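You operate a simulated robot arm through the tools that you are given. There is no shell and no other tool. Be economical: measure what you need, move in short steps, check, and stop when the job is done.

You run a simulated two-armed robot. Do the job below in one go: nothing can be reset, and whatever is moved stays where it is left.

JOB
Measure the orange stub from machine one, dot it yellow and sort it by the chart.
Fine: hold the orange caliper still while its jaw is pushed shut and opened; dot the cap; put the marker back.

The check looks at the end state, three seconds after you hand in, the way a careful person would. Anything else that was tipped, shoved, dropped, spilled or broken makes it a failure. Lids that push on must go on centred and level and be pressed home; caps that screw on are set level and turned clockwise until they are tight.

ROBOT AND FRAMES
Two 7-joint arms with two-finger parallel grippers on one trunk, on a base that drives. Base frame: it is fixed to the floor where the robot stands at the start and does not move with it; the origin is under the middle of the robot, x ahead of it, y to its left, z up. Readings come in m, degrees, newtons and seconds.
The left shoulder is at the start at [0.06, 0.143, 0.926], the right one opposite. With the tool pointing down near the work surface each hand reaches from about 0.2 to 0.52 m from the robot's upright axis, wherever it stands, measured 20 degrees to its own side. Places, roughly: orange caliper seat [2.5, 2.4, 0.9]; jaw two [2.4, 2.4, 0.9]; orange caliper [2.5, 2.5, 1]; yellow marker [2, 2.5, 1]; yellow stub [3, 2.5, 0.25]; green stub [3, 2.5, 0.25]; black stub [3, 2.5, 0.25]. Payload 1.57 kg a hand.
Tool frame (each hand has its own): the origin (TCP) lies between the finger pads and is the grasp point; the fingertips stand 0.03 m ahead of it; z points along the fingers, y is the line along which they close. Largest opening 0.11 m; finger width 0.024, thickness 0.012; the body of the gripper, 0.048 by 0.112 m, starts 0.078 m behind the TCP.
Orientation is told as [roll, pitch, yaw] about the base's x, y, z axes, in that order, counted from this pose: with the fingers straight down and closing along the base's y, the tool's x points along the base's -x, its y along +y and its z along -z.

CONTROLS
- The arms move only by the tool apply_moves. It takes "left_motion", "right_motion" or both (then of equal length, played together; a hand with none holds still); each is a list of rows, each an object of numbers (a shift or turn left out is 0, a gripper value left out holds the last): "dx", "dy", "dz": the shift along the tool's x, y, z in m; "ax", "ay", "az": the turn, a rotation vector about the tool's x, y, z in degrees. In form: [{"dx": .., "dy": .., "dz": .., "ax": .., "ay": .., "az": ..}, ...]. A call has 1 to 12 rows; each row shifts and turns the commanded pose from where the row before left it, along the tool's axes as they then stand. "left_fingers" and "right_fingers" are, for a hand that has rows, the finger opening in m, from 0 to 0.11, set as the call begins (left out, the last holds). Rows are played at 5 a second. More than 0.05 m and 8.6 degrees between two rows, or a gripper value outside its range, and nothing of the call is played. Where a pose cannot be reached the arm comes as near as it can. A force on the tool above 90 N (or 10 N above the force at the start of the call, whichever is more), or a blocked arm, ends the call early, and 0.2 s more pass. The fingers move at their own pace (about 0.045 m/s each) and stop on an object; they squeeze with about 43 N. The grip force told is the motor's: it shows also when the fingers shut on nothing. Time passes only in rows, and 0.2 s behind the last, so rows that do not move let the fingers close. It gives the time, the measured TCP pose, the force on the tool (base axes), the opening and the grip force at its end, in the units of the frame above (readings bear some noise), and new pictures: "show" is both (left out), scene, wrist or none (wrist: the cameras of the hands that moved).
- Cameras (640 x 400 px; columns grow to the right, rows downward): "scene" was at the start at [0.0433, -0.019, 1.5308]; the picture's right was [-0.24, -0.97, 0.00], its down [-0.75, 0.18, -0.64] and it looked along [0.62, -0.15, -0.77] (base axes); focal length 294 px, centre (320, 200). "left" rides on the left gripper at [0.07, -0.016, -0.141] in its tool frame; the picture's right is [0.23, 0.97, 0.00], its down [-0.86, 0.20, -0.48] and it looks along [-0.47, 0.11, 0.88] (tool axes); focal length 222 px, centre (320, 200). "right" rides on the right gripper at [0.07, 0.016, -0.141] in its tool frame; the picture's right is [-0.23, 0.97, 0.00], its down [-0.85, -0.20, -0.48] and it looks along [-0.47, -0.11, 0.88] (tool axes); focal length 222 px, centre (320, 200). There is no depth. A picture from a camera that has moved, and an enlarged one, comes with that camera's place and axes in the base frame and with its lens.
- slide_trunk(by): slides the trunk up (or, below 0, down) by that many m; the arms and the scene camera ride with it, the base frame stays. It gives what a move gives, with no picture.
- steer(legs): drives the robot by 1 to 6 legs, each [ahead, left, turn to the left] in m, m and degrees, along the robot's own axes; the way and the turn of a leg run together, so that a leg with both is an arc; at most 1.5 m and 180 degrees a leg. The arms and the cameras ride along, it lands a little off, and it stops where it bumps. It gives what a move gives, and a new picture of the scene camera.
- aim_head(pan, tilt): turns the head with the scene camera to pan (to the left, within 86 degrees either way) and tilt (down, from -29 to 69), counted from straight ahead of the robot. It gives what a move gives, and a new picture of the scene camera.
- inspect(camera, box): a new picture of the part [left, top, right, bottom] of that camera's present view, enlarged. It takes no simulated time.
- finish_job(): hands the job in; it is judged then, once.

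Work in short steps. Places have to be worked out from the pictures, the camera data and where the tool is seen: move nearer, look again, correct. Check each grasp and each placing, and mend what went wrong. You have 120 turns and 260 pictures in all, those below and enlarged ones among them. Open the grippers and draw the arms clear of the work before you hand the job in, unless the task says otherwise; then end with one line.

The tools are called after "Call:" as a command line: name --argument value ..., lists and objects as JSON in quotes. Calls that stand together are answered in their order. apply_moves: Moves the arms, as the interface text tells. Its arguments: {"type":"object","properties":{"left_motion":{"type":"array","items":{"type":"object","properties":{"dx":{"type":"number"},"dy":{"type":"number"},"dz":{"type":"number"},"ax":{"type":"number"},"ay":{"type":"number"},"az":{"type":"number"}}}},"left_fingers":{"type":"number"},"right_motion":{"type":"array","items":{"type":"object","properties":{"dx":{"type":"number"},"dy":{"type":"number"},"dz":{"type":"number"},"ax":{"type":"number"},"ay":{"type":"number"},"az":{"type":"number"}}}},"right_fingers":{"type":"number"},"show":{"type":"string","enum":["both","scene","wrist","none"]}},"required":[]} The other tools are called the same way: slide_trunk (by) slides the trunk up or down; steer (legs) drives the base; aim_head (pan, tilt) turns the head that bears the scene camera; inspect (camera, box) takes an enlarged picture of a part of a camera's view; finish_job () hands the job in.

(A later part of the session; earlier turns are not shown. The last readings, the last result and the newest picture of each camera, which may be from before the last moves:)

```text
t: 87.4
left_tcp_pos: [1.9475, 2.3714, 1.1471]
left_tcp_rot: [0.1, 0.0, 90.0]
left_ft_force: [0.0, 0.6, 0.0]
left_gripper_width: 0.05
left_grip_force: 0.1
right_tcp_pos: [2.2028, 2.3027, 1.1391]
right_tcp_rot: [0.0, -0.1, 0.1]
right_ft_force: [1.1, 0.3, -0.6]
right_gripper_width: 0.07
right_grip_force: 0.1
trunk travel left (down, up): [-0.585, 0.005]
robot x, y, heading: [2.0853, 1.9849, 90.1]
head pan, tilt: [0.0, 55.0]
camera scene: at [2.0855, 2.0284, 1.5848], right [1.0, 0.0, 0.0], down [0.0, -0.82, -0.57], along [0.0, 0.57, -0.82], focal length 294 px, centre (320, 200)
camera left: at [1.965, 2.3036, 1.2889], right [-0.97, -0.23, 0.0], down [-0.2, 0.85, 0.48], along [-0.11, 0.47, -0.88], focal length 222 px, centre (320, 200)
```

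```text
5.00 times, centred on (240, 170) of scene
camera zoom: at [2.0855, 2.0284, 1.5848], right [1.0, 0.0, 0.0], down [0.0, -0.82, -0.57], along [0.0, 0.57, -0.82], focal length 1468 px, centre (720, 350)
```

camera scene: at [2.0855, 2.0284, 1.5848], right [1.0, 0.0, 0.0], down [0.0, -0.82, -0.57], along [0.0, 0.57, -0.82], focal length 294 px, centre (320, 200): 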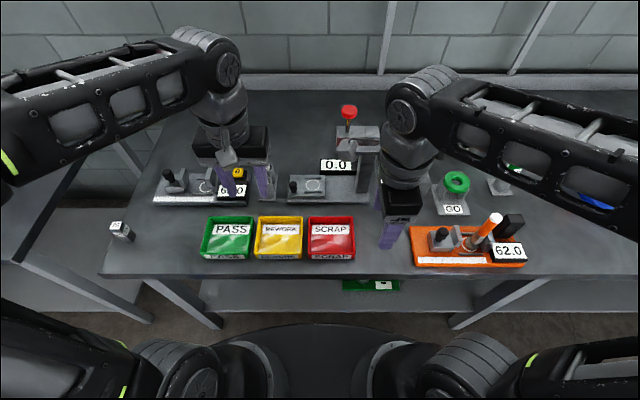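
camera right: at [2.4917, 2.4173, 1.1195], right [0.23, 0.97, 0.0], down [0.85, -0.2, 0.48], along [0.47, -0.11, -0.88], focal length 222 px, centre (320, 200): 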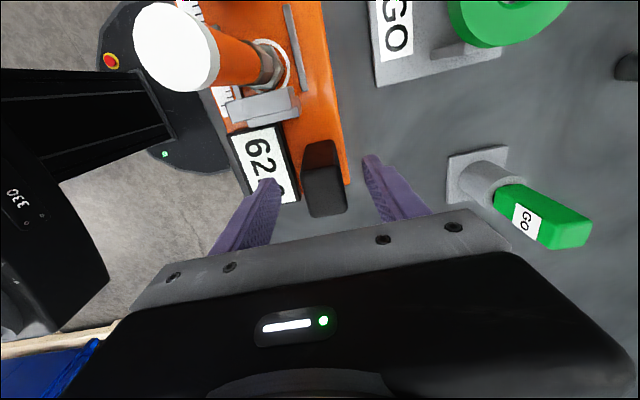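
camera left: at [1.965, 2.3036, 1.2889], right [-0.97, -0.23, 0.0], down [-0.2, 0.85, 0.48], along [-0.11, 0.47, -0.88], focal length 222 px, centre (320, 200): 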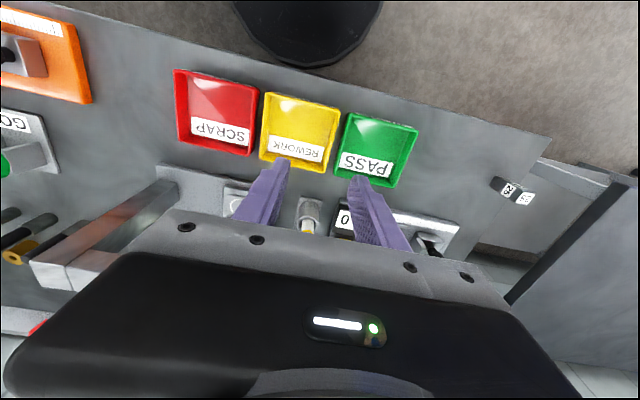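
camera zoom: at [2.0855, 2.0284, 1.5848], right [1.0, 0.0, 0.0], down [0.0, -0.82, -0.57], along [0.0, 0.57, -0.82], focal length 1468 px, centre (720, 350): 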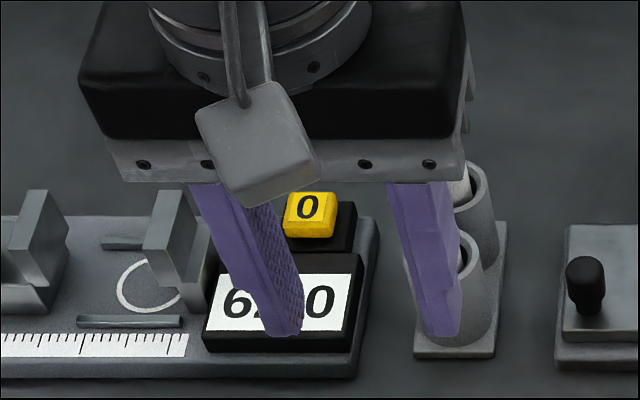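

Estimates scatter by ~1 cm, so I shift the left hand 0.1 m to the left for an unobstructed look at the marker.

Call:
apply_moves --left_motion '[{"dy": 0.04}, {"dy": 0.04}, {"dy": 0.03}, {}]' --show "none"

Call:
inspect --camera "left" --box '[120, 110, 320, 235]'

Call:
inspect --camera "scene" --box '[190, 120, 310, 210]'

```text
t: 88.4
left_tcp_pos: [1.8366, 2.3721, 1.1488]
left_tcp_rot: [0.0, 0.0, 90.0]
left_ft_force: [-0.5, -0.4, 0.6]
left_gripper_width: 0.05
left_grip_force: 0.1
right_tcp_pos: [2.2016, 2.3035, 1.1395]
right_tcp_rot: [0.0, 0.0, 0.1]
right_ft_force: [1.0, -0.6, 0.4]
right_gripper_width: 0.0702
right_grip_force: 0.1
trunk travel left (down, up): [-0.585, 0.005]
robot x, y, heading: [2.0847, 1.9879, 90.1]
head pan, tilt: [0.0, 55.0]
```

```text
3.20 times, centred on (220, 172) of left
camera zoom: at [1.8545, 2.3031, 1.2887], right [-0.97, -0.23, 0.0], down [-0.2, 0.85, 0.48], along [-0.11, 0.47, -0.88], focal length 711 px, centre (640, 288)
```

zoom: 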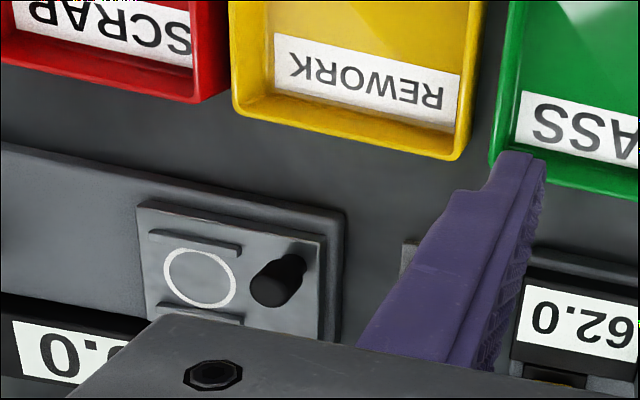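

```text
4.44 times, centred on (250, 165) of scene
camera zoom: at [2.0857, 2.0287, 1.5848], right [1.0, 0.0, 0.0], down [0.0, -0.82, -0.57], along [0.0, 0.57, -0.82], focal length 1305 px, centre (631, 356)
```

zoom: 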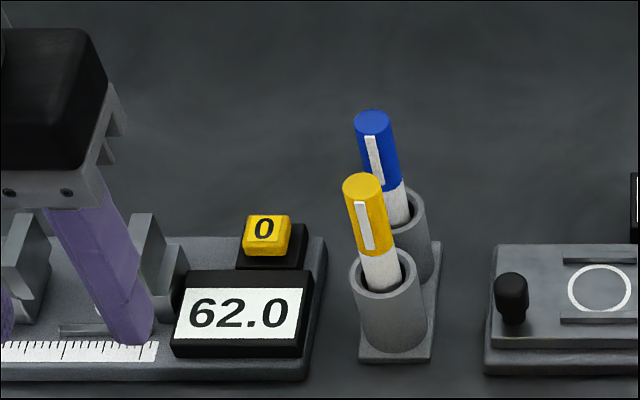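

Clean triangulation: the yellow marker's axis is at (1.932, 2.535), top z≈1.027, cup rim≈0.945. I move above it at TCP z≈1.09.

Call:
apply_moves --left_motion '[{"dy": -0.04}, {"dy": -0.04, "dz": 0.03}, {"dy": -0.0155, "dz": 0.03}, {"dx": -0.04}, {"dx": -0.04}, {"dx": -0.04}, {"dx": -0.043}, {}]'

Call:
inspect --camera "left" --box '[240, 120, 400, 240]'

```text
t: 90.2
left_tcp_pos: [1.9329, 2.5345, 1.0904]
left_tcp_rot: [-0.1, -0.1, 90.1]
left_ft_force: [0.1, 0.6, -0.2]
left_gripper_width: 0.05
left_grip_force: 0.1
right_tcp_pos: [2.2018, 2.3032, 1.1389]
right_tcp_rot: [0.0, 0.0, 0.1]
right_ft_force: [-0.6, -0.2, -0.1]
right_gripper_width: 0.0699
right_grip_force: 0.0
trunk travel left (down, up): [-0.585, 0.005]
robot x, y, heading: [2.0881, 1.9906, 90.0]
head pan, tilt: [0.0, 55.0]
camera scene: at [2.0852, 2.0276, 1.5849], right [1.0, 0.0, 0.0], down [0.0, -0.82, -0.57], along [0.0, 0.57, -0.82], focal length 294 px, centre (320, 200)
camera left: at [1.9504, 2.4656, 1.2309], right [-0.97, -0.23, 0.0], down [-0.2, 0.85, 0.48], along [-0.11, 0.47, -0.88], focal length 222 px, centre (320, 200)
```

scene: 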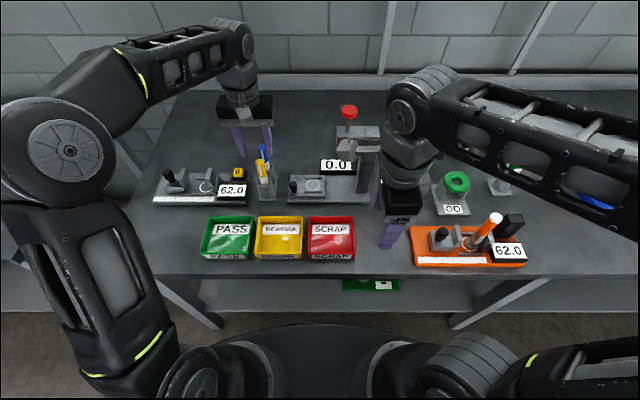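
left: 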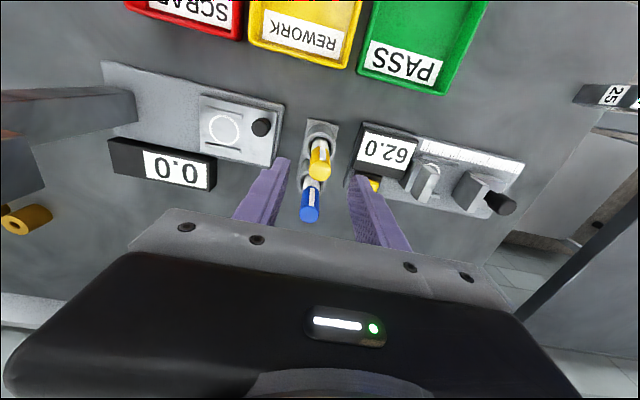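

```text
3.33 times, centred on (320, 180) of left
camera zoom: at [1.9504, 2.4656, 1.2309], right [-0.97, -0.23, 0.0], down [-0.2, 0.85, 0.48], along [-0.11, 0.47, -0.88], focal length 740 px, centre (320, 267)
```

zoom: 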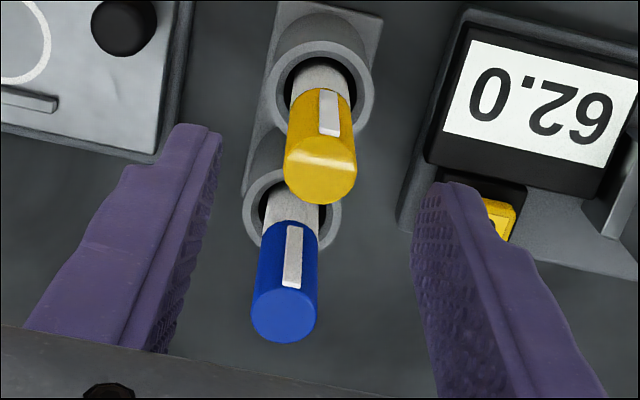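

Marker refined to y≈2.540. I descend around it to TCP z≈0.985 (tips just above the rim) and grip.

Call:
apply_moves --left_motion '[{"dx": -0.004, "dz": 0.03}, {"dz": 0.03}, {"dz": 0.03}, {"dz": 0.014}, {}]' --show "none"

Call:
inspect --camera "scene" --box '[190, 90, 310, 210]'

Call:
inspect --camera "left" --box '[240, 120, 400, 240]'

```text
t: 91.4
left_tcp_pos: [1.9326, 2.539, 0.9842]
left_tcp_rot: [0.0, 0.0, 90.1]
left_ft_force: [0.3, -0.6, 0.4]
left_gripper_width: 0.0502
left_grip_force: 0.0
right_tcp_pos: [2.2015, 2.3028, 1.1391]
right_tcp_rot: [0.0, 0.0, 0.0]
right_ft_force: [0.2, -0.2, 0.1]
right_gripper_width: 0.0701
right_grip_force: 0.1
trunk travel left (down, up): [-0.585, 0.005]
robot x, y, heading: [2.0865, 1.9836, 90.0]
head pan, tilt: [0.0, 55.0]
```

```text
3.33 times, centred on (250, 150) of scene
camera zoom: at [2.0853, 2.0285, 1.5848], right [1.0, 0.0, 0.0], down [0.0, -0.82, -0.57], along [0.0, 0.57, -0.82], focal length 979 px, centre (553, 367)
```

zoom: 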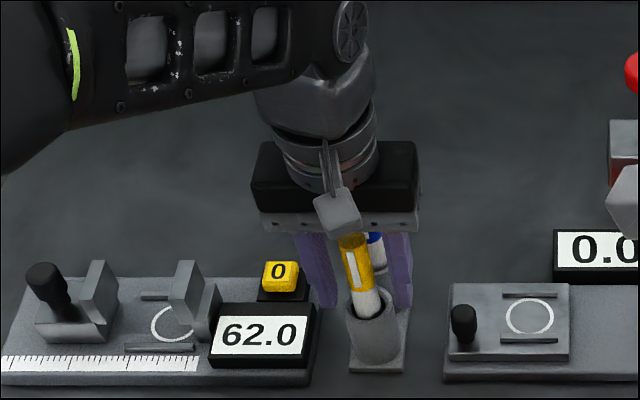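

```text
3.33 times, centred on (320, 180) of left
camera zoom: at [1.9507, 2.4705, 1.1252], right [-0.97, -0.23, 0.0], down [-0.2, 0.85, 0.48], along [-0.11, 0.47, -0.88], focal length 740 px, centre (320, 267)
```

zoom: 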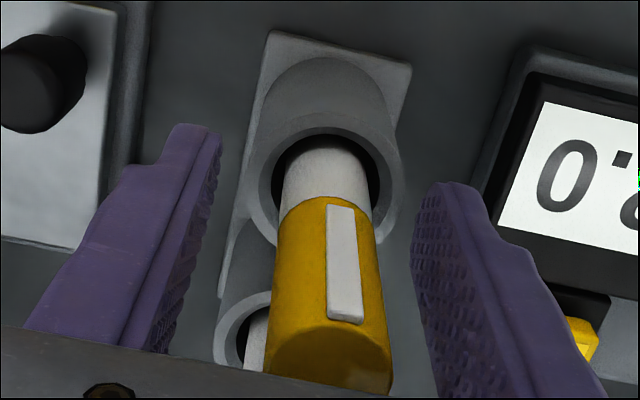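

The marker lies centred between the fingers. I close and lift.

Call:
apply_moves --left_motion '[{}, {}, {}, {}]' --left_fingers 0.005 --show "none"

Call:
apply_moves --left_motion '[{"dz": -0.03}, {"dz": -0.03}, {"dz": -0.03}, {"dz": -0.02}, {}]' --show "none"

Call:
inspect --camera "scene" --box '[190, 80, 310, 200]'

Call:
inspect --camera "left" --box '[240, 120, 400, 240]'

```text
t: 92.4
left_tcp_pos: [1.9337, 2.5391, 0.9848]
left_tcp_rot: [0.0, 0.0, 90.1]
left_ft_force: [-1.2, -0.5, 1.5]
left_gripper_width: 0.021
left_grip_force: 34.4
right_tcp_pos: [2.2018, 2.303, 1.1392]
right_tcp_rot: [-0.1, 0.0, 0.1]
right_ft_force: [0.3, 0.9, 0.2]
right_gripper_width: 0.07
right_grip_force: 0.1
trunk travel left (down, up): [-0.585, 0.005]
robot x, y, heading: [2.0827, 1.9898, 89.8]
head pan, tilt: [0.0, 55.0]
```

```text
t: 93.6
left_tcp_pos: [1.932, 2.5391, 1.0954]
left_tcp_rot: [-0.2, 0.1, 90.1]
left_ft_force: [-0.9, -0.4, -0.6]
left_gripper_width: 0.0205
left_grip_force: 33.9
right_tcp_pos: [2.2023, 2.3028, 1.1393]
right_tcp_rot: [0.1, 0.0, 0.2]
right_ft_force: [0.4, 0.7, -0.4]
right_gripper_width: 0.0699
right_grip_force: 0.1
trunk travel left (down, up): [-0.585, 0.005]
robot x, y, heading: [2.087, 1.9874, 89.9]
head pan, tilt: [0.0, 55.0]
```

```text
3.33 times, centred on (250, 140) of scene
camera zoom: at [2.0853, 2.0286, 1.5848], right [1.0, 0.0, 0.0], down [0.0, -0.82, -0.57], along [0.0, 0.57, -0.82], focal length 979 px, centre (553, 400)
```

zoom: 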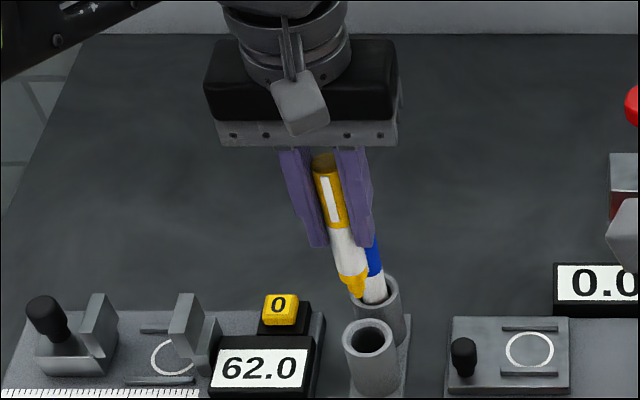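

```text
3.33 times, centred on (320, 180) of left
camera zoom: at [1.9501, 2.4703, 1.2352], right [-0.97, -0.23, 0.0], down [-0.2, 0.85, 0.48], along [-0.11, 0.47, -0.88], focal length 740 px, centre (320, 267)
```

zoom: 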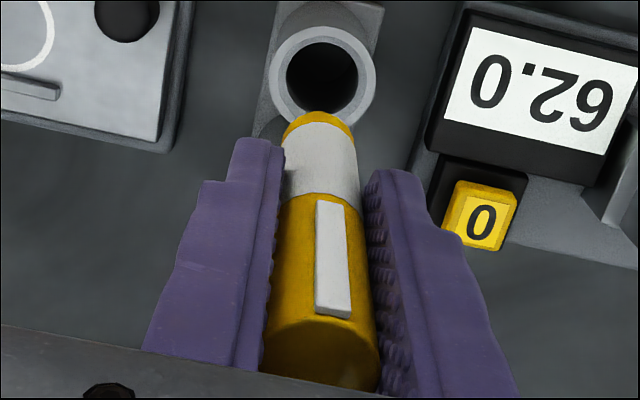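

The marker has a yellow tip at its bottom, ~0.102 m below the TCP. I retract it, raise it, and move the right hand aside, then drive back.

Call:
apply_moves --left_motion '[{"dx": 0.045}, {"dx": 0.045}, {"dx": 0.045}, {"dx": 0.045}, {"dx": 0.045, "dz": -0.03}, {"dx": 0.025, "dz": -0.03}, {"dy": -0.02}, {}]' --right_motion '[{"dx": -0.03}, {"dx": -0.03}, {"dx": -0.03}, {"dx": -0.03}, {}, {}, {}, {}]' --show "none"

Call:
steer --legs '[[-0.05, 0, 0], [0, -0.4, 0]]'

```text
refused: row 5 steps farther than a row can; nothing moved
```

```text
t: 96.6
left_tcp_pos: [2.3284, 2.4894, 1.0931]
left_tcp_rot: [0.0, 0.1, 90.2]
left_ft_force: [0.0, -0.5, 0.1]
left_gripper_width: 0.0207
left_grip_force: 34.6
right_tcp_pos: [2.5996, 2.2535, 1.139]
right_tcp_rot: [0.0, 0.0, 0.2]
right_ft_force: [0.0, -0.7, 0.2]
right_gripper_width: 0.0699
right_grip_force: 0.1
trunk travel left (down, up): [-0.585, 0.005]
robot x, y, heading: [2.483, 1.9363, 90.1]
head pan, tilt: [0.0, 55.0]
camera scene: at [2.483, 1.979, 1.5848], right [1.0, 0.0, 0.0], down [0.0, -0.82, -0.57], along [0.0, 0.57, -0.82], focal length 294 px, centre (320, 200)
```

scene: 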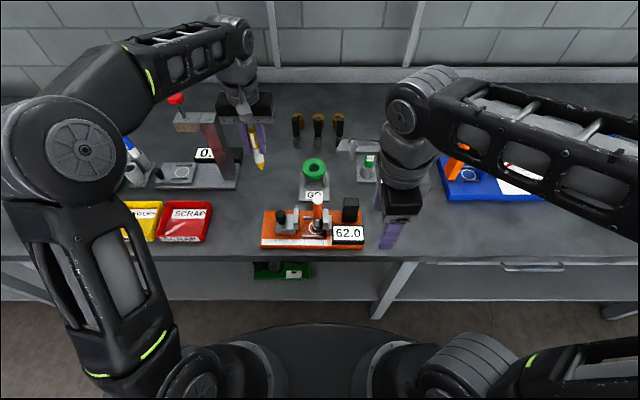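

The arm move was refused, so the drive went with the left hand still extended. I check that nothing was touched.

Call:
inspect --camera "scene" --box '[110, 80, 370, 260]'

```text
2.22 times, centred on (240, 170) of scene
camera zoom: at [2.483, 1.979, 1.5848], right [1.0, 0.0, 0.0], down [0.0, -0.82, -0.57], along [0.0, 0.57, -0.82], focal length 652 px, centre (498, 267)
```

zoom: 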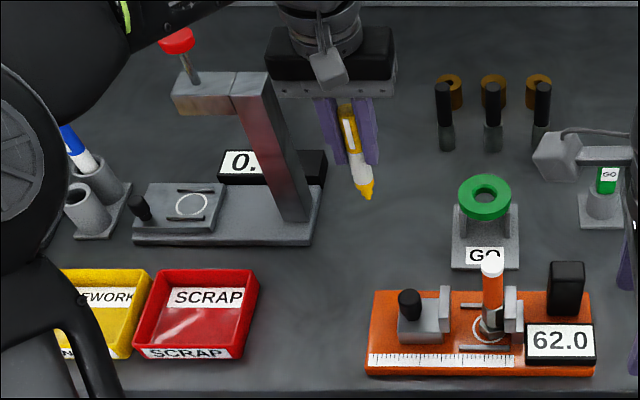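

Everything stands where it was. Now I pull the marker back to y≈2.37, raise it, and move the right hand further right.

Call:
apply_moves --left_motion '[{"dx": 0.04}, {"dx": 0.04}, {"dx": 0.039}, {"dz": -0.035}, {"dz": -0.035}, {}]' --right_motion '[{"dx": -0.03}, {"dx": -0.03}, {"dx": -0.03}, {"dx": -0.03}, {}, {}]' --show "none"

Call:
inspect --camera "scene" --box '[220, 130, 380, 260]'

Call:
inspect --camera "left" --box '[160, 80, 400, 240]'

```text
t: 98.0
left_tcp_pos: [2.3297, 2.37, 1.1633]
left_tcp_rot: [-0.1, 0.1, 90.2]
left_ft_force: [-0.8, 0.3, -0.1]
left_gripper_width: 0.0207
left_grip_force: 34.0
right_tcp_pos: [2.7187, 2.2546, 1.1378]
right_tcp_rot: [0.0, 0.0, 0.2]
right_ft_force: [-0.6, 0.6, -0.4]
right_gripper_width: 0.07
right_grip_force: 0.0
trunk travel left (down, up): [-0.585, 0.005]
robot x, y, heading: [2.4876, 1.9357, 90.2]
head pan, tilt: [0.0, 55.0]
```

```text
3.08 times, centred on (300, 195) of scene
camera zoom: at [2.4821, 1.9793, 1.5848], right [1.0, 0.0, 0.0], down [0.0, -0.82, -0.57], along [0.0, 0.57, -0.82], focal length 904 px, centre (382, 215)
```

zoom: 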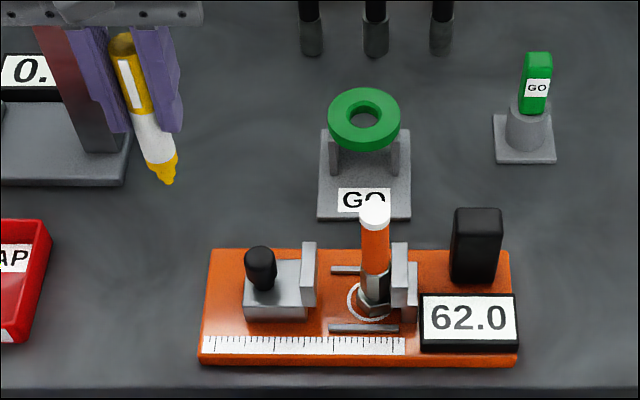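

```text
2.50 times, centred on (280, 160) of left
camera zoom: at [2.3472, 2.3019, 1.3052], right [-0.97, -0.23, 0.0], down [-0.2, 0.85, 0.48], along [-0.11, 0.47, -0.88], focal length 555 px, centre (420, 300)
```

zoom: 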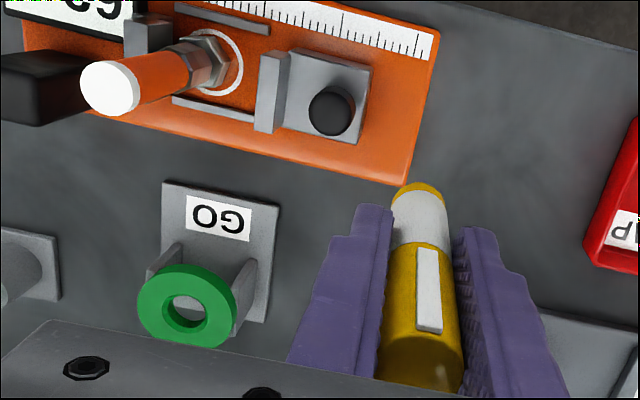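

Tip is 0.100 m below the TCP; cap centre triangulates to (2.477, 2.372, 1.03). I move over it at this height.

Call:
apply_moves --left_motion '[{"dy": -0.04}, {"dy": -0.04}, {"dy": -0.04}, {"dy": -0.027, "dx": -0.002}, {}]' --show "none"

Call:
inspect --camera "scene" --box '[270, 140, 370, 220]'

Call:
inspect --camera "left" --box '[240, 90, 400, 210]'

```text
t: 99.2
left_tcp_pos: [2.4761, 2.3723, 1.164]
left_tcp_rot: [0.0, 0.1, 90.2]
left_ft_force: [-0.6, -0.4, -0.1]
left_gripper_width: 0.0205
left_grip_force: 34.4
right_tcp_pos: [2.7165, 2.254, 1.1391]
right_tcp_rot: [0.0, 0.0, 0.2]
right_ft_force: [0.5, 0.6, -0.6]
right_gripper_width: 0.0699
right_grip_force: 0.0
trunk travel left (down, up): [-0.585, 0.005]
robot x, y, heading: [2.4809, 1.9334, 90.1]
head pan, tilt: [0.0, 55.0]
```

```text
5.00 times, centred on (320, 180) of scene
camera zoom: at [2.4816, 1.9789, 1.5848], right [1.0, 0.0, 0.0], down [0.0, -0.82, -0.57], along [0.0, 0.57, -0.82], focal length 1468 px, centre (320, 300)
```

zoom: 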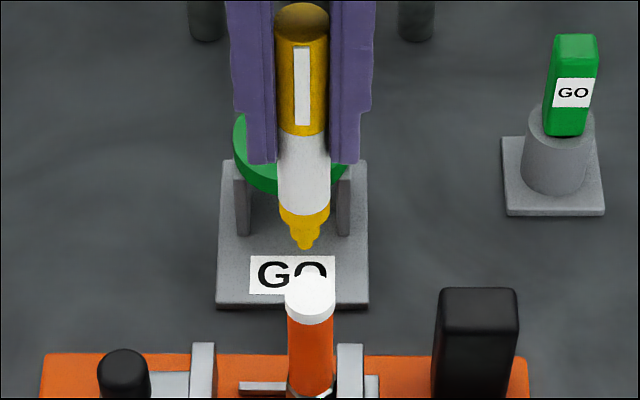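

```text
3.33 times, centred on (320, 150) of left
camera zoom: at [2.4933, 2.3035, 1.304], right [-0.97, -0.23, 0.0], down [-0.2, 0.85, 0.48], along [-0.11, 0.47, -0.88], focal length 740 px, centre (320, 367)
```

zoom: 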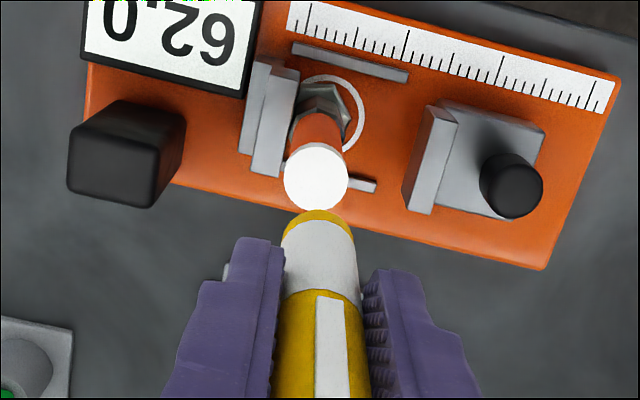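

Tip is nearly above the cap centre. I correct by (+1.5, -2) mm and descend to just above the cap.

Call:
apply_moves --left_motion '[{"dy": -0.0015, "dx": 0.002, "dz": 0.01}, {"dz": 0.012}, {}]' --show "none"

Call:
inspect --camera "scene" --box '[290, 160, 350, 210]'

```text
t: 100.0
left_tcp_pos: [2.477, 2.3709, 1.1425]
left_tcp_rot: [0.0, 0.0, 90.2]
left_ft_force: [0.3, -0.2, -0.9]
left_gripper_width: 0.0209
left_grip_force: 33.7
right_tcp_pos: [2.7164, 2.2546, 1.1393]
right_tcp_rot: [0.0, 0.0, 0.2]
right_ft_force: [0.4, 0.3, 0.4]
right_gripper_width: 0.07
right_grip_force: 0.0
trunk travel left (down, up): [-0.585, 0.005]
robot x, y, heading: [2.4817, 1.9376, 90.0]
head pan, tilt: [0.0, 55.0]
```

```text
8.00 times, centred on (320, 185) of scene
camera zoom: at [2.4819, 1.9788, 1.5848], right [1.0, 0.0, 0.0], down [0.0, -0.82, -0.57], along [0.0, 0.57, -0.82], focal length 2349 px, centre (320, 320)
```

zoom: 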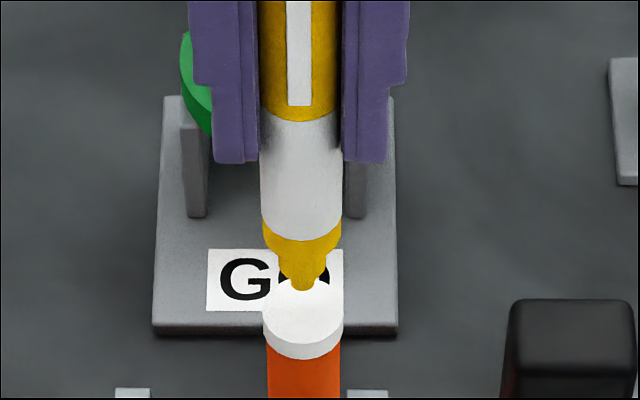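

Aligned in column; about 10 mm to go. I lower 8 mm and then in 1 mm steps, watching the force.

Call:
apply_moves --left_motion '[{"dz": 0.004}, {"dz": 0.004}, {}]' --show "none"

Call:
inspect --camera "scene" --box '[290, 160, 350, 210]'

Call:
apply_moves --left_motion '[{"dz": 0.001}, {}]' --show "none"

```text
t: 100.8
left_tcp_pos: [2.4768, 2.3703, 1.1333]
left_tcp_rot: [0.0, 0.0, 90.2]
left_ft_force: [-1.0, -0.2, 0.4]
left_gripper_width: 0.0204
left_grip_force: 33.8
right_tcp_pos: [2.7174, 2.2545, 1.1385]
right_tcp_rot: [0.0, 0.1, 0.1]
right_ft_force: [-0.4, 0.3, 0.0]
right_gripper_width: 0.0699
right_grip_force: 0.1
trunk travel left (down, up): [-0.585, 0.005]
robot x, y, heading: [2.4865, 1.9346, 90.0]
head pan, tilt: [0.0, 55.0]
```

```text
8.00 times, centred on (320, 185) of scene
camera zoom: at [2.482, 1.9789, 1.5848], right [1.0, 0.0, 0.0], down [0.0, -0.82, -0.57], along [0.0, 0.57, -0.82], focal length 2349 px, centre (320, 320)
```

zoom: 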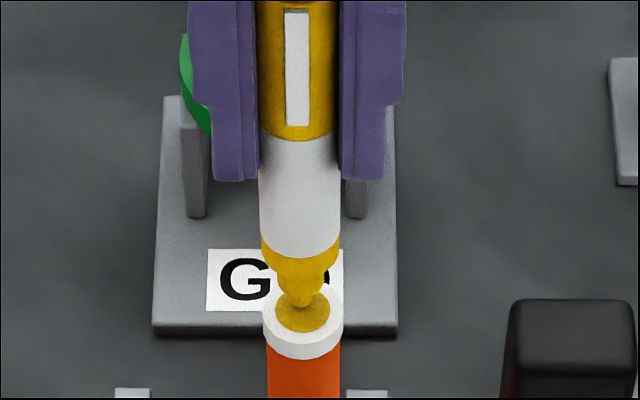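

```text
t: 101.4
left_tcp_pos: [2.4776, 2.3705, 1.1325]
left_tcp_rot: [0.0, 0.0, 90.2]
left_ft_force: [-0.6, 0.4, 0.3]
left_gripper_width: 0.0206
left_grip_force: 34.0
right_tcp_pos: [2.7182, 2.2551, 1.1387]
right_tcp_rot: [0.0, -0.1, 0.2]
right_ft_force: [0.4, 0.3, -0.2]
right_gripper_width: 0.0699
right_grip_force: 0.1
trunk travel left (down, up): [-0.585, 0.005]
robot x, y, heading: [2.4841, 1.9363, 89.9]
head pan, tilt: [0.0, 55.0]
```

A yellow dot has appeared on the cap's centre. I lift the marker away and check.

Call:
apply_moves --left_motion '[{"dz": -0.02}, {"dz": -0.015}, {"dy": 0.04}, {"dy": 0.04}, {"dy": 0.04}, {"dx": 0.04}, {"dx": 0.03}, {}]' --show "none"

Call:
inspect --camera "scene" --box '[250, 160, 370, 250]'

```text
t: 103.2
left_tcp_pos: [2.3568, 2.2992, 1.167]
left_tcp_rot: [0.1, -0.1, 90.2]
left_ft_force: [0.3, 0.8, -0.2]
left_gripper_width: 0.0203
left_grip_force: 34.0
right_tcp_pos: [2.7178, 2.2539, 1.1384]
right_tcp_rot: [0.0, 0.0, 0.2]
right_ft_force: [0.3, -0.4, 0.7]
right_gripper_width: 0.0702
right_grip_force: 0.0
trunk travel left (down, up): [-0.585, 0.005]
robot x, y, heading: [2.4832, 1.9328, 90.0]
head pan, tilt: [0.0, 55.0]
```

```text
4.44 times, centred on (310, 205) of scene
camera zoom: at [2.4823, 1.9791, 1.5848], right [1.0, 0.0, 0.0], down [0.0, -0.82, -0.57], along [0.0, 0.57, -0.82], focal length 1305 px, centre (364, 178)
```

zoom: 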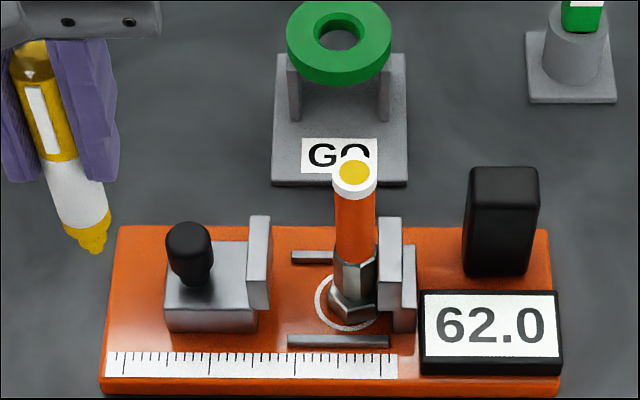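

The dot is clean and centred. Now I drive back left to return the marker.

Call:
steer --legs '[[0, 0.4, 0], [0.05, 0, 0]]'

Call:
inspect --camera "scene" --box '[180, 100, 320, 210]'

```text
t: 106.2
left_tcp_pos: [1.9572, 2.3517, 1.1677]
left_tcp_rot: [0.0, 0.1, 90.0]
left_ft_force: [-0.1, 0.0, -1.2]
left_gripper_width: 0.0205
left_grip_force: 33.4
right_tcp_pos: [2.3164, 2.3053, 1.1383]
right_tcp_rot: [0.0, 0.0, 0.1]
right_ft_force: [-0.6, 0.8, -0.1]
right_gripper_width: 0.07
right_grip_force: 0.0
trunk travel left (down, up): [-0.585, 0.005]
robot x, y, heading: [2.0809, 1.9876, 89.8]
head pan, tilt: [0.0, 55.0]
camera scene: at [2.0804, 2.0314, 1.5847], right [1.0, 0.0, 0.0], down [0.0, -0.82, -0.57], along [0.0, 0.57, -0.82], focal length 294 px, centre (320, 200)
```

scene: 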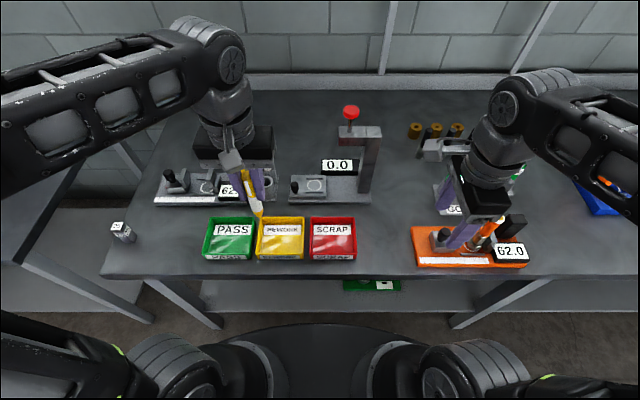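

```text
3.64 times, centred on (250, 155) of scene
camera zoom: at [2.0804, 2.0314, 1.5847], right [1.0, 0.0, 0.0], down [0.0, -0.82, -0.57], along [0.0, 0.57, -0.82], focal length 1068 px, centre (574, 364)
```

zoom: 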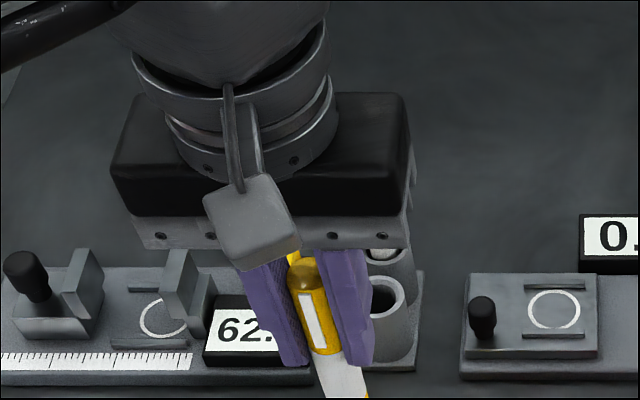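

I move to the cup's recorded position (1.933, 2.539) at the carrying height, TCP z≈1.095.

Call:
apply_moves --left_motion '[{"dy": 0.0237, "dz": 0.025}, {"dz": 0.025}, {"dz": 0.023}, {"dx": -0.045}, {"dx": -0.045}, {"dx": -0.045}, {"dx": -0.045}, {"dx": -0.0075}, {}]' --show "none"

Call:
inspect --camera "scene" --box '[200, 100, 300, 200]'

Call:
inspect --camera "left" --box '[240, 90, 400, 210]'

```text
t: 108.2
left_tcp_pos: [1.9327, 2.5378, 1.0941]
left_tcp_rot: [0.0, 0.0, 90.0]
left_ft_force: [-0.8, 0.3, 0.0]
left_gripper_width: 0.0208
left_grip_force: 34.2
right_tcp_pos: [2.3172, 2.3038, 1.1391]
right_tcp_rot: [0.0, 0.0, 0.1]
right_ft_force: [-0.1, 0.1, -0.3]
right_gripper_width: 0.0699
right_grip_force: 0.2
trunk travel left (down, up): [-0.585, 0.005]
robot x, y, heading: [2.0823, 1.985, 89.9]
head pan, tilt: [0.0, 55.0]
```

```text
4.00 times, centred on (250, 150) of scene
camera zoom: at [2.0807, 2.029, 1.5848], right [1.0, 0.0, 0.0], down [0.0, -0.82, -0.57], along [0.0, 0.57, -0.82], focal length 1174 px, centre (600, 400)
```

zoom: 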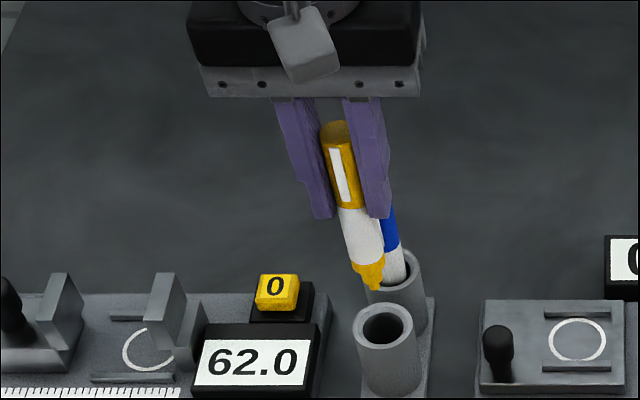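

```text
3.33 times, centred on (320, 150) of left
camera zoom: at [1.9499, 2.4687, 1.2358], right [-0.97, -0.23, 0.0], down [-0.2, 0.85, 0.48], along [-0.11, 0.47, -0.88], focal length 740 px, centre (320, 367)
```

zoom: 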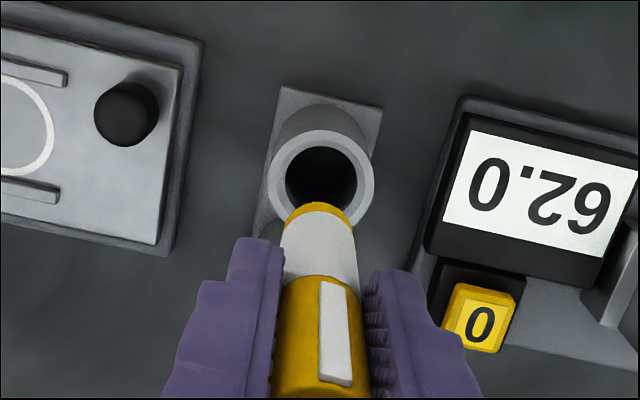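

Rim alignment matches the pick-up view to ~1.5 mm. I correct that and lower, part way first.

Call:
apply_moves --left_motion '[{"dx": -0.0015, "dz": 0.025}, {"dz": 0.025}, {"dz": 0.015}, {}]' --show "none"

Call:
inspect --camera "scene" --box '[220, 130, 290, 200]'

Call:
apply_moves --left_motion '[{"dz": 0.02}, {"dz": 0.015}, {"dz": 0.007}, {}]' --show "none"

Call:
inspect --camera "scene" --box '[200, 100, 300, 200]'

```text
t: 109.2
left_tcp_pos: [1.9329, 2.5396, 1.031]
left_tcp_rot: [0.0, 0.1, 90.0]
left_ft_force: [0.3, -0.1, -0.5]
left_gripper_width: 0.0208
left_grip_force: 34.0
right_tcp_pos: [2.317, 2.3038, 1.1393]
right_tcp_rot: [-0.1, -0.1, 0.0]
right_ft_force: [-0.5, -0.2, 0.7]
right_gripper_width: 0.0701
right_grip_force: 0.1
trunk travel left (down, up): [-0.585, 0.005]
robot x, y, heading: [2.083, 1.9851, 90.1]
head pan, tilt: [0.0, 55.0]
```

```text
5.71 times, centred on (255, 165) of scene
camera zoom: at [2.0807, 2.0285, 1.5848], right [1.0, 0.0, 0.0], down [0.0, -0.82, -0.57], along [0.0, 0.57, -0.82], focal length 1678 px, centre (691, 400)
```

zoom: 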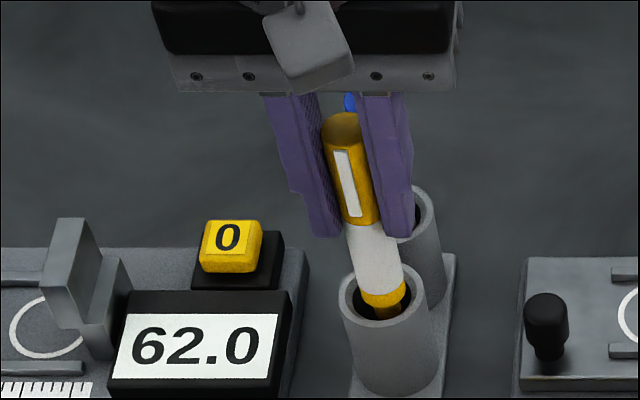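

```text
t: 110.2
left_tcp_pos: [1.9339, 2.5402, 0.991]
left_tcp_rot: [-0.1, -0.5, 90.0]
left_ft_force: [-2.6, 3.5, 30.1]
left_gripper_width: 0.0211
left_grip_force: 33.9
right_tcp_pos: [2.3171, 2.3014, 1.1396]
right_tcp_rot: [0.1, 0.0, 0.0]
right_ft_force: [0.9, -0.1, -0.6]
right_gripper_width: 0.0699
right_grip_force: 0.0
trunk travel left (down, up): [-0.585, 0.005]
robot x, y, heading: [2.0814, 1.9864, 89.8]
head pan, tilt: [0.0, 55.0]
```

```text
4.00 times, centred on (250, 150) of scene
camera zoom: at [2.0811, 2.026, 1.5852], right [1.0, 0.0, 0.0], down [0.0, -0.82, -0.57], along [0.0, 0.57, -0.82], focal length 1174 px, centre (600, 400)
```

zoom: 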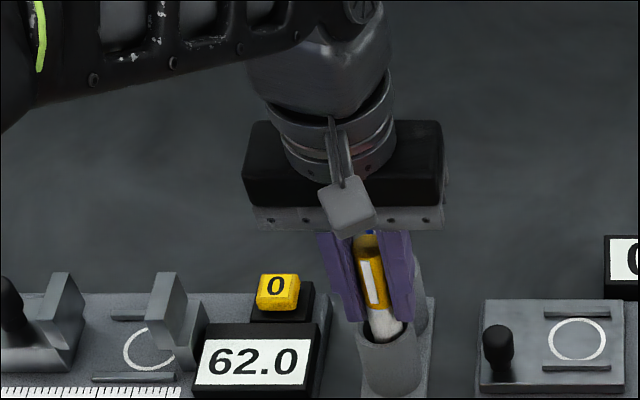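

Bottomed out with 30 N, a few mm early. I relieve the force, release and rise gently.

Call:
apply_moves --left_motion '[{"dz": -0.003}, {}]' --show "none"

Call:
apply_moves --left_motion '[{}, {}, {}, {}]' --left_fingers 0.05 --show "none"

Call:
apply_moves --left_motion '[{"dz": -0.03}, {"dz": -0.03}, {"dz": -0.03}, {"dz": -0.015}, {"dx": 0.045}, {"dx": 0.045}, {"dx": 0.045}, {"dx": 0.045}, {"dx": 0.045}, {}]' --show "none"

Call:
inspect --camera "scene" --box '[180, 120, 320, 210]'

```text
t: 110.8
left_tcp_pos: [1.9346, 2.5414, 0.992]
left_tcp_rot: [0.0, -0.1, 90.0]
left_ft_force: [-0.9, 7.7, 15.5]
left_gripper_width: 0.0208
left_grip_force: 33.7
right_tcp_pos: [2.3168, 2.3041, 1.138]
right_tcp_rot: [-0.1, 0.0, 0.0]
right_ft_force: [0.5, -0.3, 0.0]
right_gripper_width: 0.0701
right_grip_force: 0.0
trunk travel left (down, up): [-0.585, 0.005]
robot x, y, heading: [2.0777, 1.9908, 89.9]
head pan, tilt: [0.0, 55.0]
```

```text
t: 111.8
left_tcp_pos: [1.9329, 2.5397, 0.9919]
left_tcp_rot: [0.0, 0.0, 90.1]
left_ft_force: [0.4, -0.3, 0.2]
left_gripper_width: 0.0501
left_grip_force: 0.1
right_tcp_pos: [2.3168, 2.3044, 1.1385]
right_tcp_rot: [-0.1, 0.0, 0.0]
right_ft_force: [0.2, 0.3, 0.2]
right_gripper_width: 0.0699
right_grip_force: 0.1
trunk travel left (down, up): [-0.585, 0.005]
robot x, y, heading: [2.0803, 1.9868, 89.9]
head pan, tilt: [0.0, 55.0]
```

```text
t: 114.0
left_tcp_pos: [1.9322, 2.3151, 1.0964]
left_tcp_rot: [0.0, 0.0, 90.1]
left_ft_force: [-0.2, 0.1, 0.6]
left_gripper_width: 0.0504
left_grip_force: 0.0
right_tcp_pos: [2.3165, 2.3039, 1.1398]
right_tcp_rot: [0.0, 0.0, 0.1]
right_ft_force: [-0.1, -0.2, 1.0]
right_gripper_width: 0.07
right_grip_force: 0.1
trunk travel left (down, up): [-0.585, 0.005]
robot x, y, heading: [2.0806, 1.9848, 89.9]
head pan, tilt: [0.0, 55.0]
```

```text
4.44 times, centred on (250, 165) of scene
camera zoom: at [2.0808, 2.0297, 1.5848], right [1.0, 0.0, 0.0], down [0.0, -0.82, -0.57], along [0.0, 0.57, -0.82], focal length 1305 px, centre (631, 356)
```

zoom: 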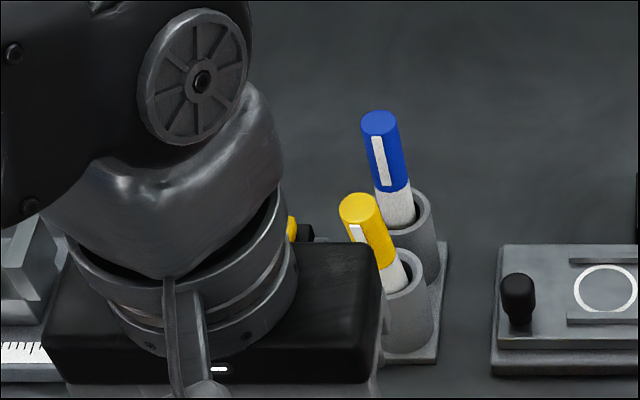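

The marker is back in its cup. I drive back toward the caliper to collect the stub with the right hand.

Call:
steer --legs '[[-0.05, 0, 0], [0, -0.34, 0]]'

Call:
inspect --camera "scene" --box '[290, 170, 410, 260]'

Call:
inspect --camera "scene" --box '[60, 130, 260, 260]'

```text
t: 116.8
left_tcp_pos: [2.2755, 2.2656, 1.0964]
left_tcp_rot: [0.0, 0.0, 90.0]
left_ft_force: [-0.1, 0.1, -0.2]
left_gripper_width: 0.05
left_grip_force: 0.1
right_tcp_pos: [2.6593, 2.2529, 1.138]
right_tcp_rot: [-0.1, 0.1, 0.0]
right_ft_force: [0.1, 0.7, 1.3]
right_gripper_width: 0.07
right_grip_force: 0.0
trunk travel left (down, up): [-0.585, 0.005]
robot x, y, heading: [2.422, 1.9371, 90.0]
head pan, tilt: [0.0, 55.0]
camera scene: at [2.4237, 1.9783, 1.5848], right [1.0, 0.0, 0.0], down [0.0, -0.82, -0.57], along [0.0, 0.57, -0.82], focal length 294 px, centre (320, 200)
```

scene: 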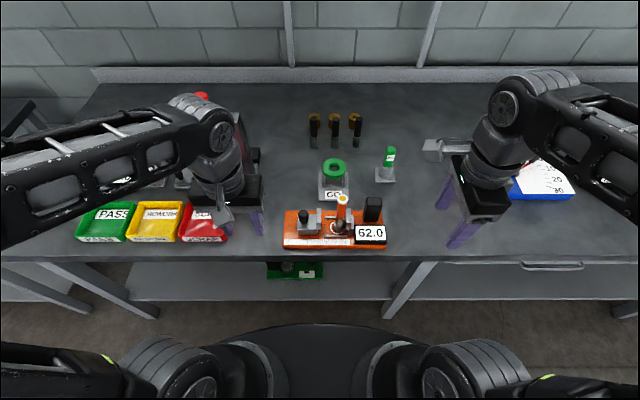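

```text
4.44 times, centred on (350, 215) of scene
camera zoom: at [2.4237, 1.9783, 1.5848], right [1.0, 0.0, 0.0], down [0.0, -0.82, -0.57], along [0.0, 0.57, -0.82], focal length 1305 px, centre (187, 133)
```

zoom: 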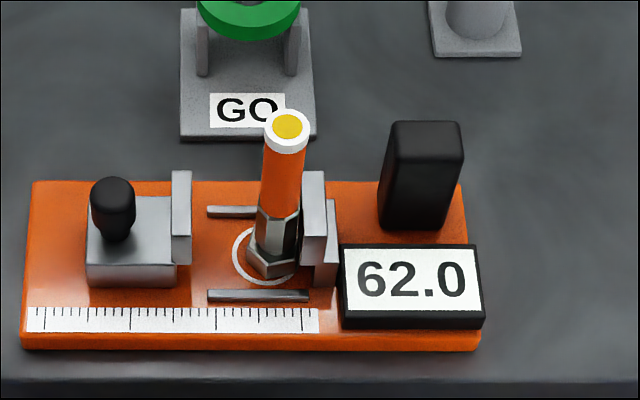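

```text
3.08 times, centred on (160, 195) of scene
camera zoom: at [2.4237, 1.9783, 1.5848], right [1.0, 0.0, 0.0], down [0.0, -0.82, -0.57], along [0.0, 0.57, -0.82], focal length 904 px, centre (812, 215)
```

zoom: 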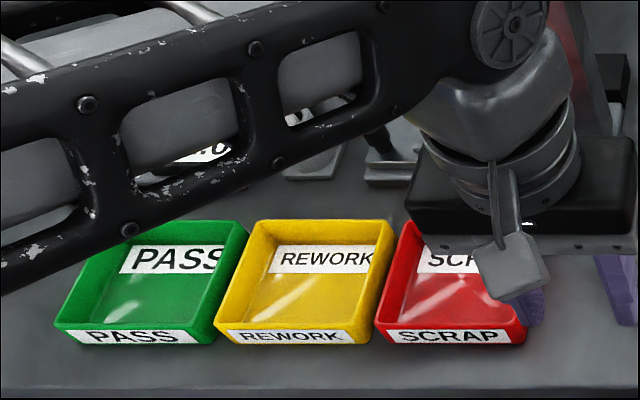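

Stub stands at about (2.476, 2.369). I bring the open right hand over (2.472, 2.369), slightly off the fixed pad.

Call:
apply_moves --right_motion '[{"dx": 0.035, "dy": 0.02}, {"dx": 0.038, "dy": 0.025}, {"dx": 0.038, "dy": 0.025}, {"dx": 0.038, "dy": 0.025}, {"dx": 0.038, "dy": 0.021}, {}]' --right_fingers 0.06 --show "none"

Call:
inspect --camera "right" --box '[220, 80, 420, 220]'

```text
t: 118.2
left_tcp_pos: [2.2748, 2.2638, 1.0954]
left_tcp_rot: [0.0, -0.1, 90.0]
left_ft_force: [0.1, 0.6, -0.6]
left_gripper_width: 0.0501
left_grip_force: 0.0
right_tcp_pos: [2.4713, 2.3683, 1.1395]
right_tcp_rot: [0.0, 0.0, 0.0]
right_ft_force: [1.4, 0.0, -0.4]
right_gripper_width: 0.06
right_grip_force: 0.0
trunk travel left (down, up): [-0.585, 0.005]
robot x, y, heading: [2.4238, 1.9342, 89.9]
head pan, tilt: [0.0, 55.0]
```

```text
2.86 times, centred on (320, 150) of right
camera zoom: at [2.4034, 2.3845, 1.2806], right [0.23, 0.97, 0.0], down [0.86, -0.2, 0.48], along [0.47, -0.11, -0.88], focal length 635 px, centre (320, 343)
```

zoom: 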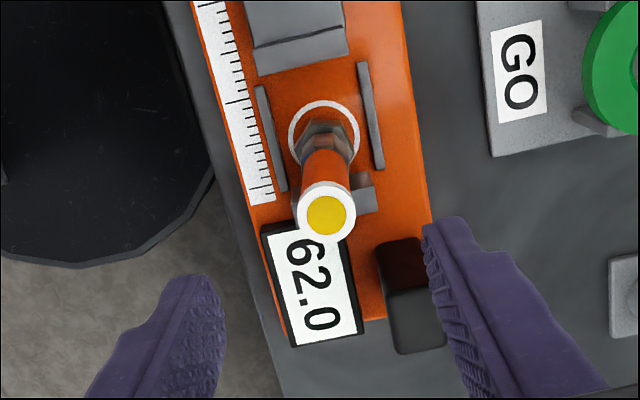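

Cap confirmed at (2.478, 2.370). I descend to TCP z≈1.008 and grip.

Call:
apply_moves --right_motion '[{"dx": -0.001, "dy": 0.0015, "dz": 0.03}, {"dz": 0.03}, {"dz": 0.03}, {"dz": 0.03}, {"dz": 0.01}, {}]' --show "none"

Call:
inspect --camera "scene" --box '[290, 170, 410, 260]'

Call:
apply_moves --right_motion '[{}, {}, {}, {}]' --right_fingers 0.01 --show "none"

Call:
inspect --camera "scene" --box '[290, 170, 410, 260]'

```text
t: 119.6
left_tcp_pos: [2.2745, 2.265, 1.0971]
left_tcp_rot: [0.0, -0.1, 90.1]
left_ft_force: [-0.6, 0.0, -0.1]
left_gripper_width: 0.0499
left_grip_force: 0.0
right_tcp_pos: [2.4741, 2.3689, 1.0083]
right_tcp_rot: [0.0, 0.0, 0.0]
right_ft_force: [-1.0, -0.6, 0.3]
right_gripper_width: 0.0604
right_grip_force: 0.1
trunk travel left (down, up): [-0.585, 0.005]
robot x, y, heading: [2.4238, 1.9394, 89.9]
head pan, tilt: [0.0, 55.0]
```

```text
4.44 times, centred on (350, 215) of scene
camera zoom: at [2.4225, 1.9784, 1.5848], right [1.0, 0.0, 0.0], down [0.0, -0.82, -0.57], along [0.0, 0.57, -0.82], focal length 1305 px, centre (187, 133)
```

zoom: 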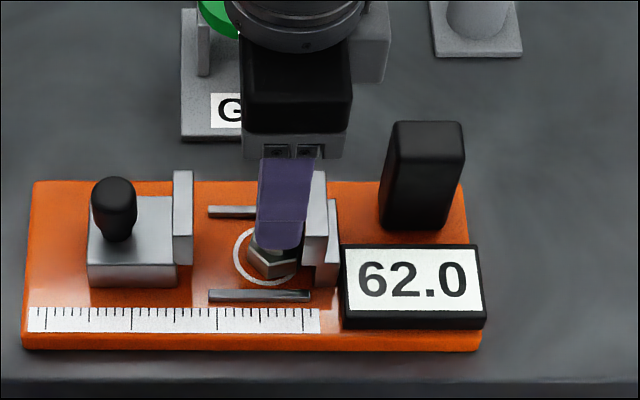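

```text
t: 120.6
left_tcp_pos: [2.2737, 2.2661, 1.0964]
left_tcp_rot: [0.0, 0.0, 90.1]
left_ft_force: [-0.1, 0.1, -0.2]
left_gripper_width: 0.0502
left_grip_force: 0.1
right_tcp_pos: [2.4737, 2.3706, 1.0097]
right_tcp_rot: [0.0, 0.0, 0.1]
right_ft_force: [-0.1, 0.8, -0.3]
right_gripper_width: 0.0223
right_grip_force: 30.1
trunk travel left (down, up): [-0.585, 0.005]
robot x, y, heading: [2.424, 1.9362, 89.8]
head pan, tilt: [0.0, 55.0]
```

```text
4.44 times, centred on (350, 215) of scene
camera zoom: at [2.4225, 1.9785, 1.5848], right [1.0, 0.0, 0.0], down [0.0, -0.82, -0.57], along [0.0, 0.57, -0.82], focal length 1305 px, centre (187, 133)
```

zoom: 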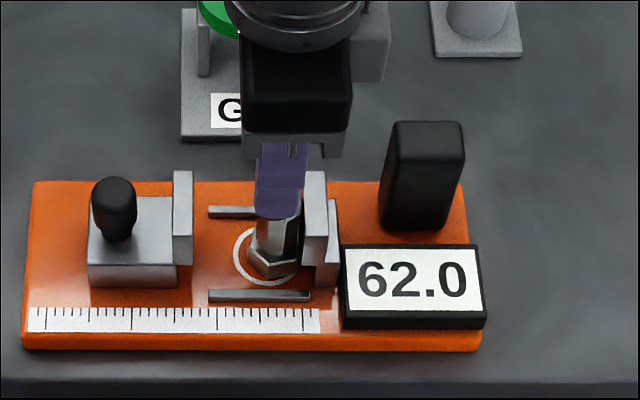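

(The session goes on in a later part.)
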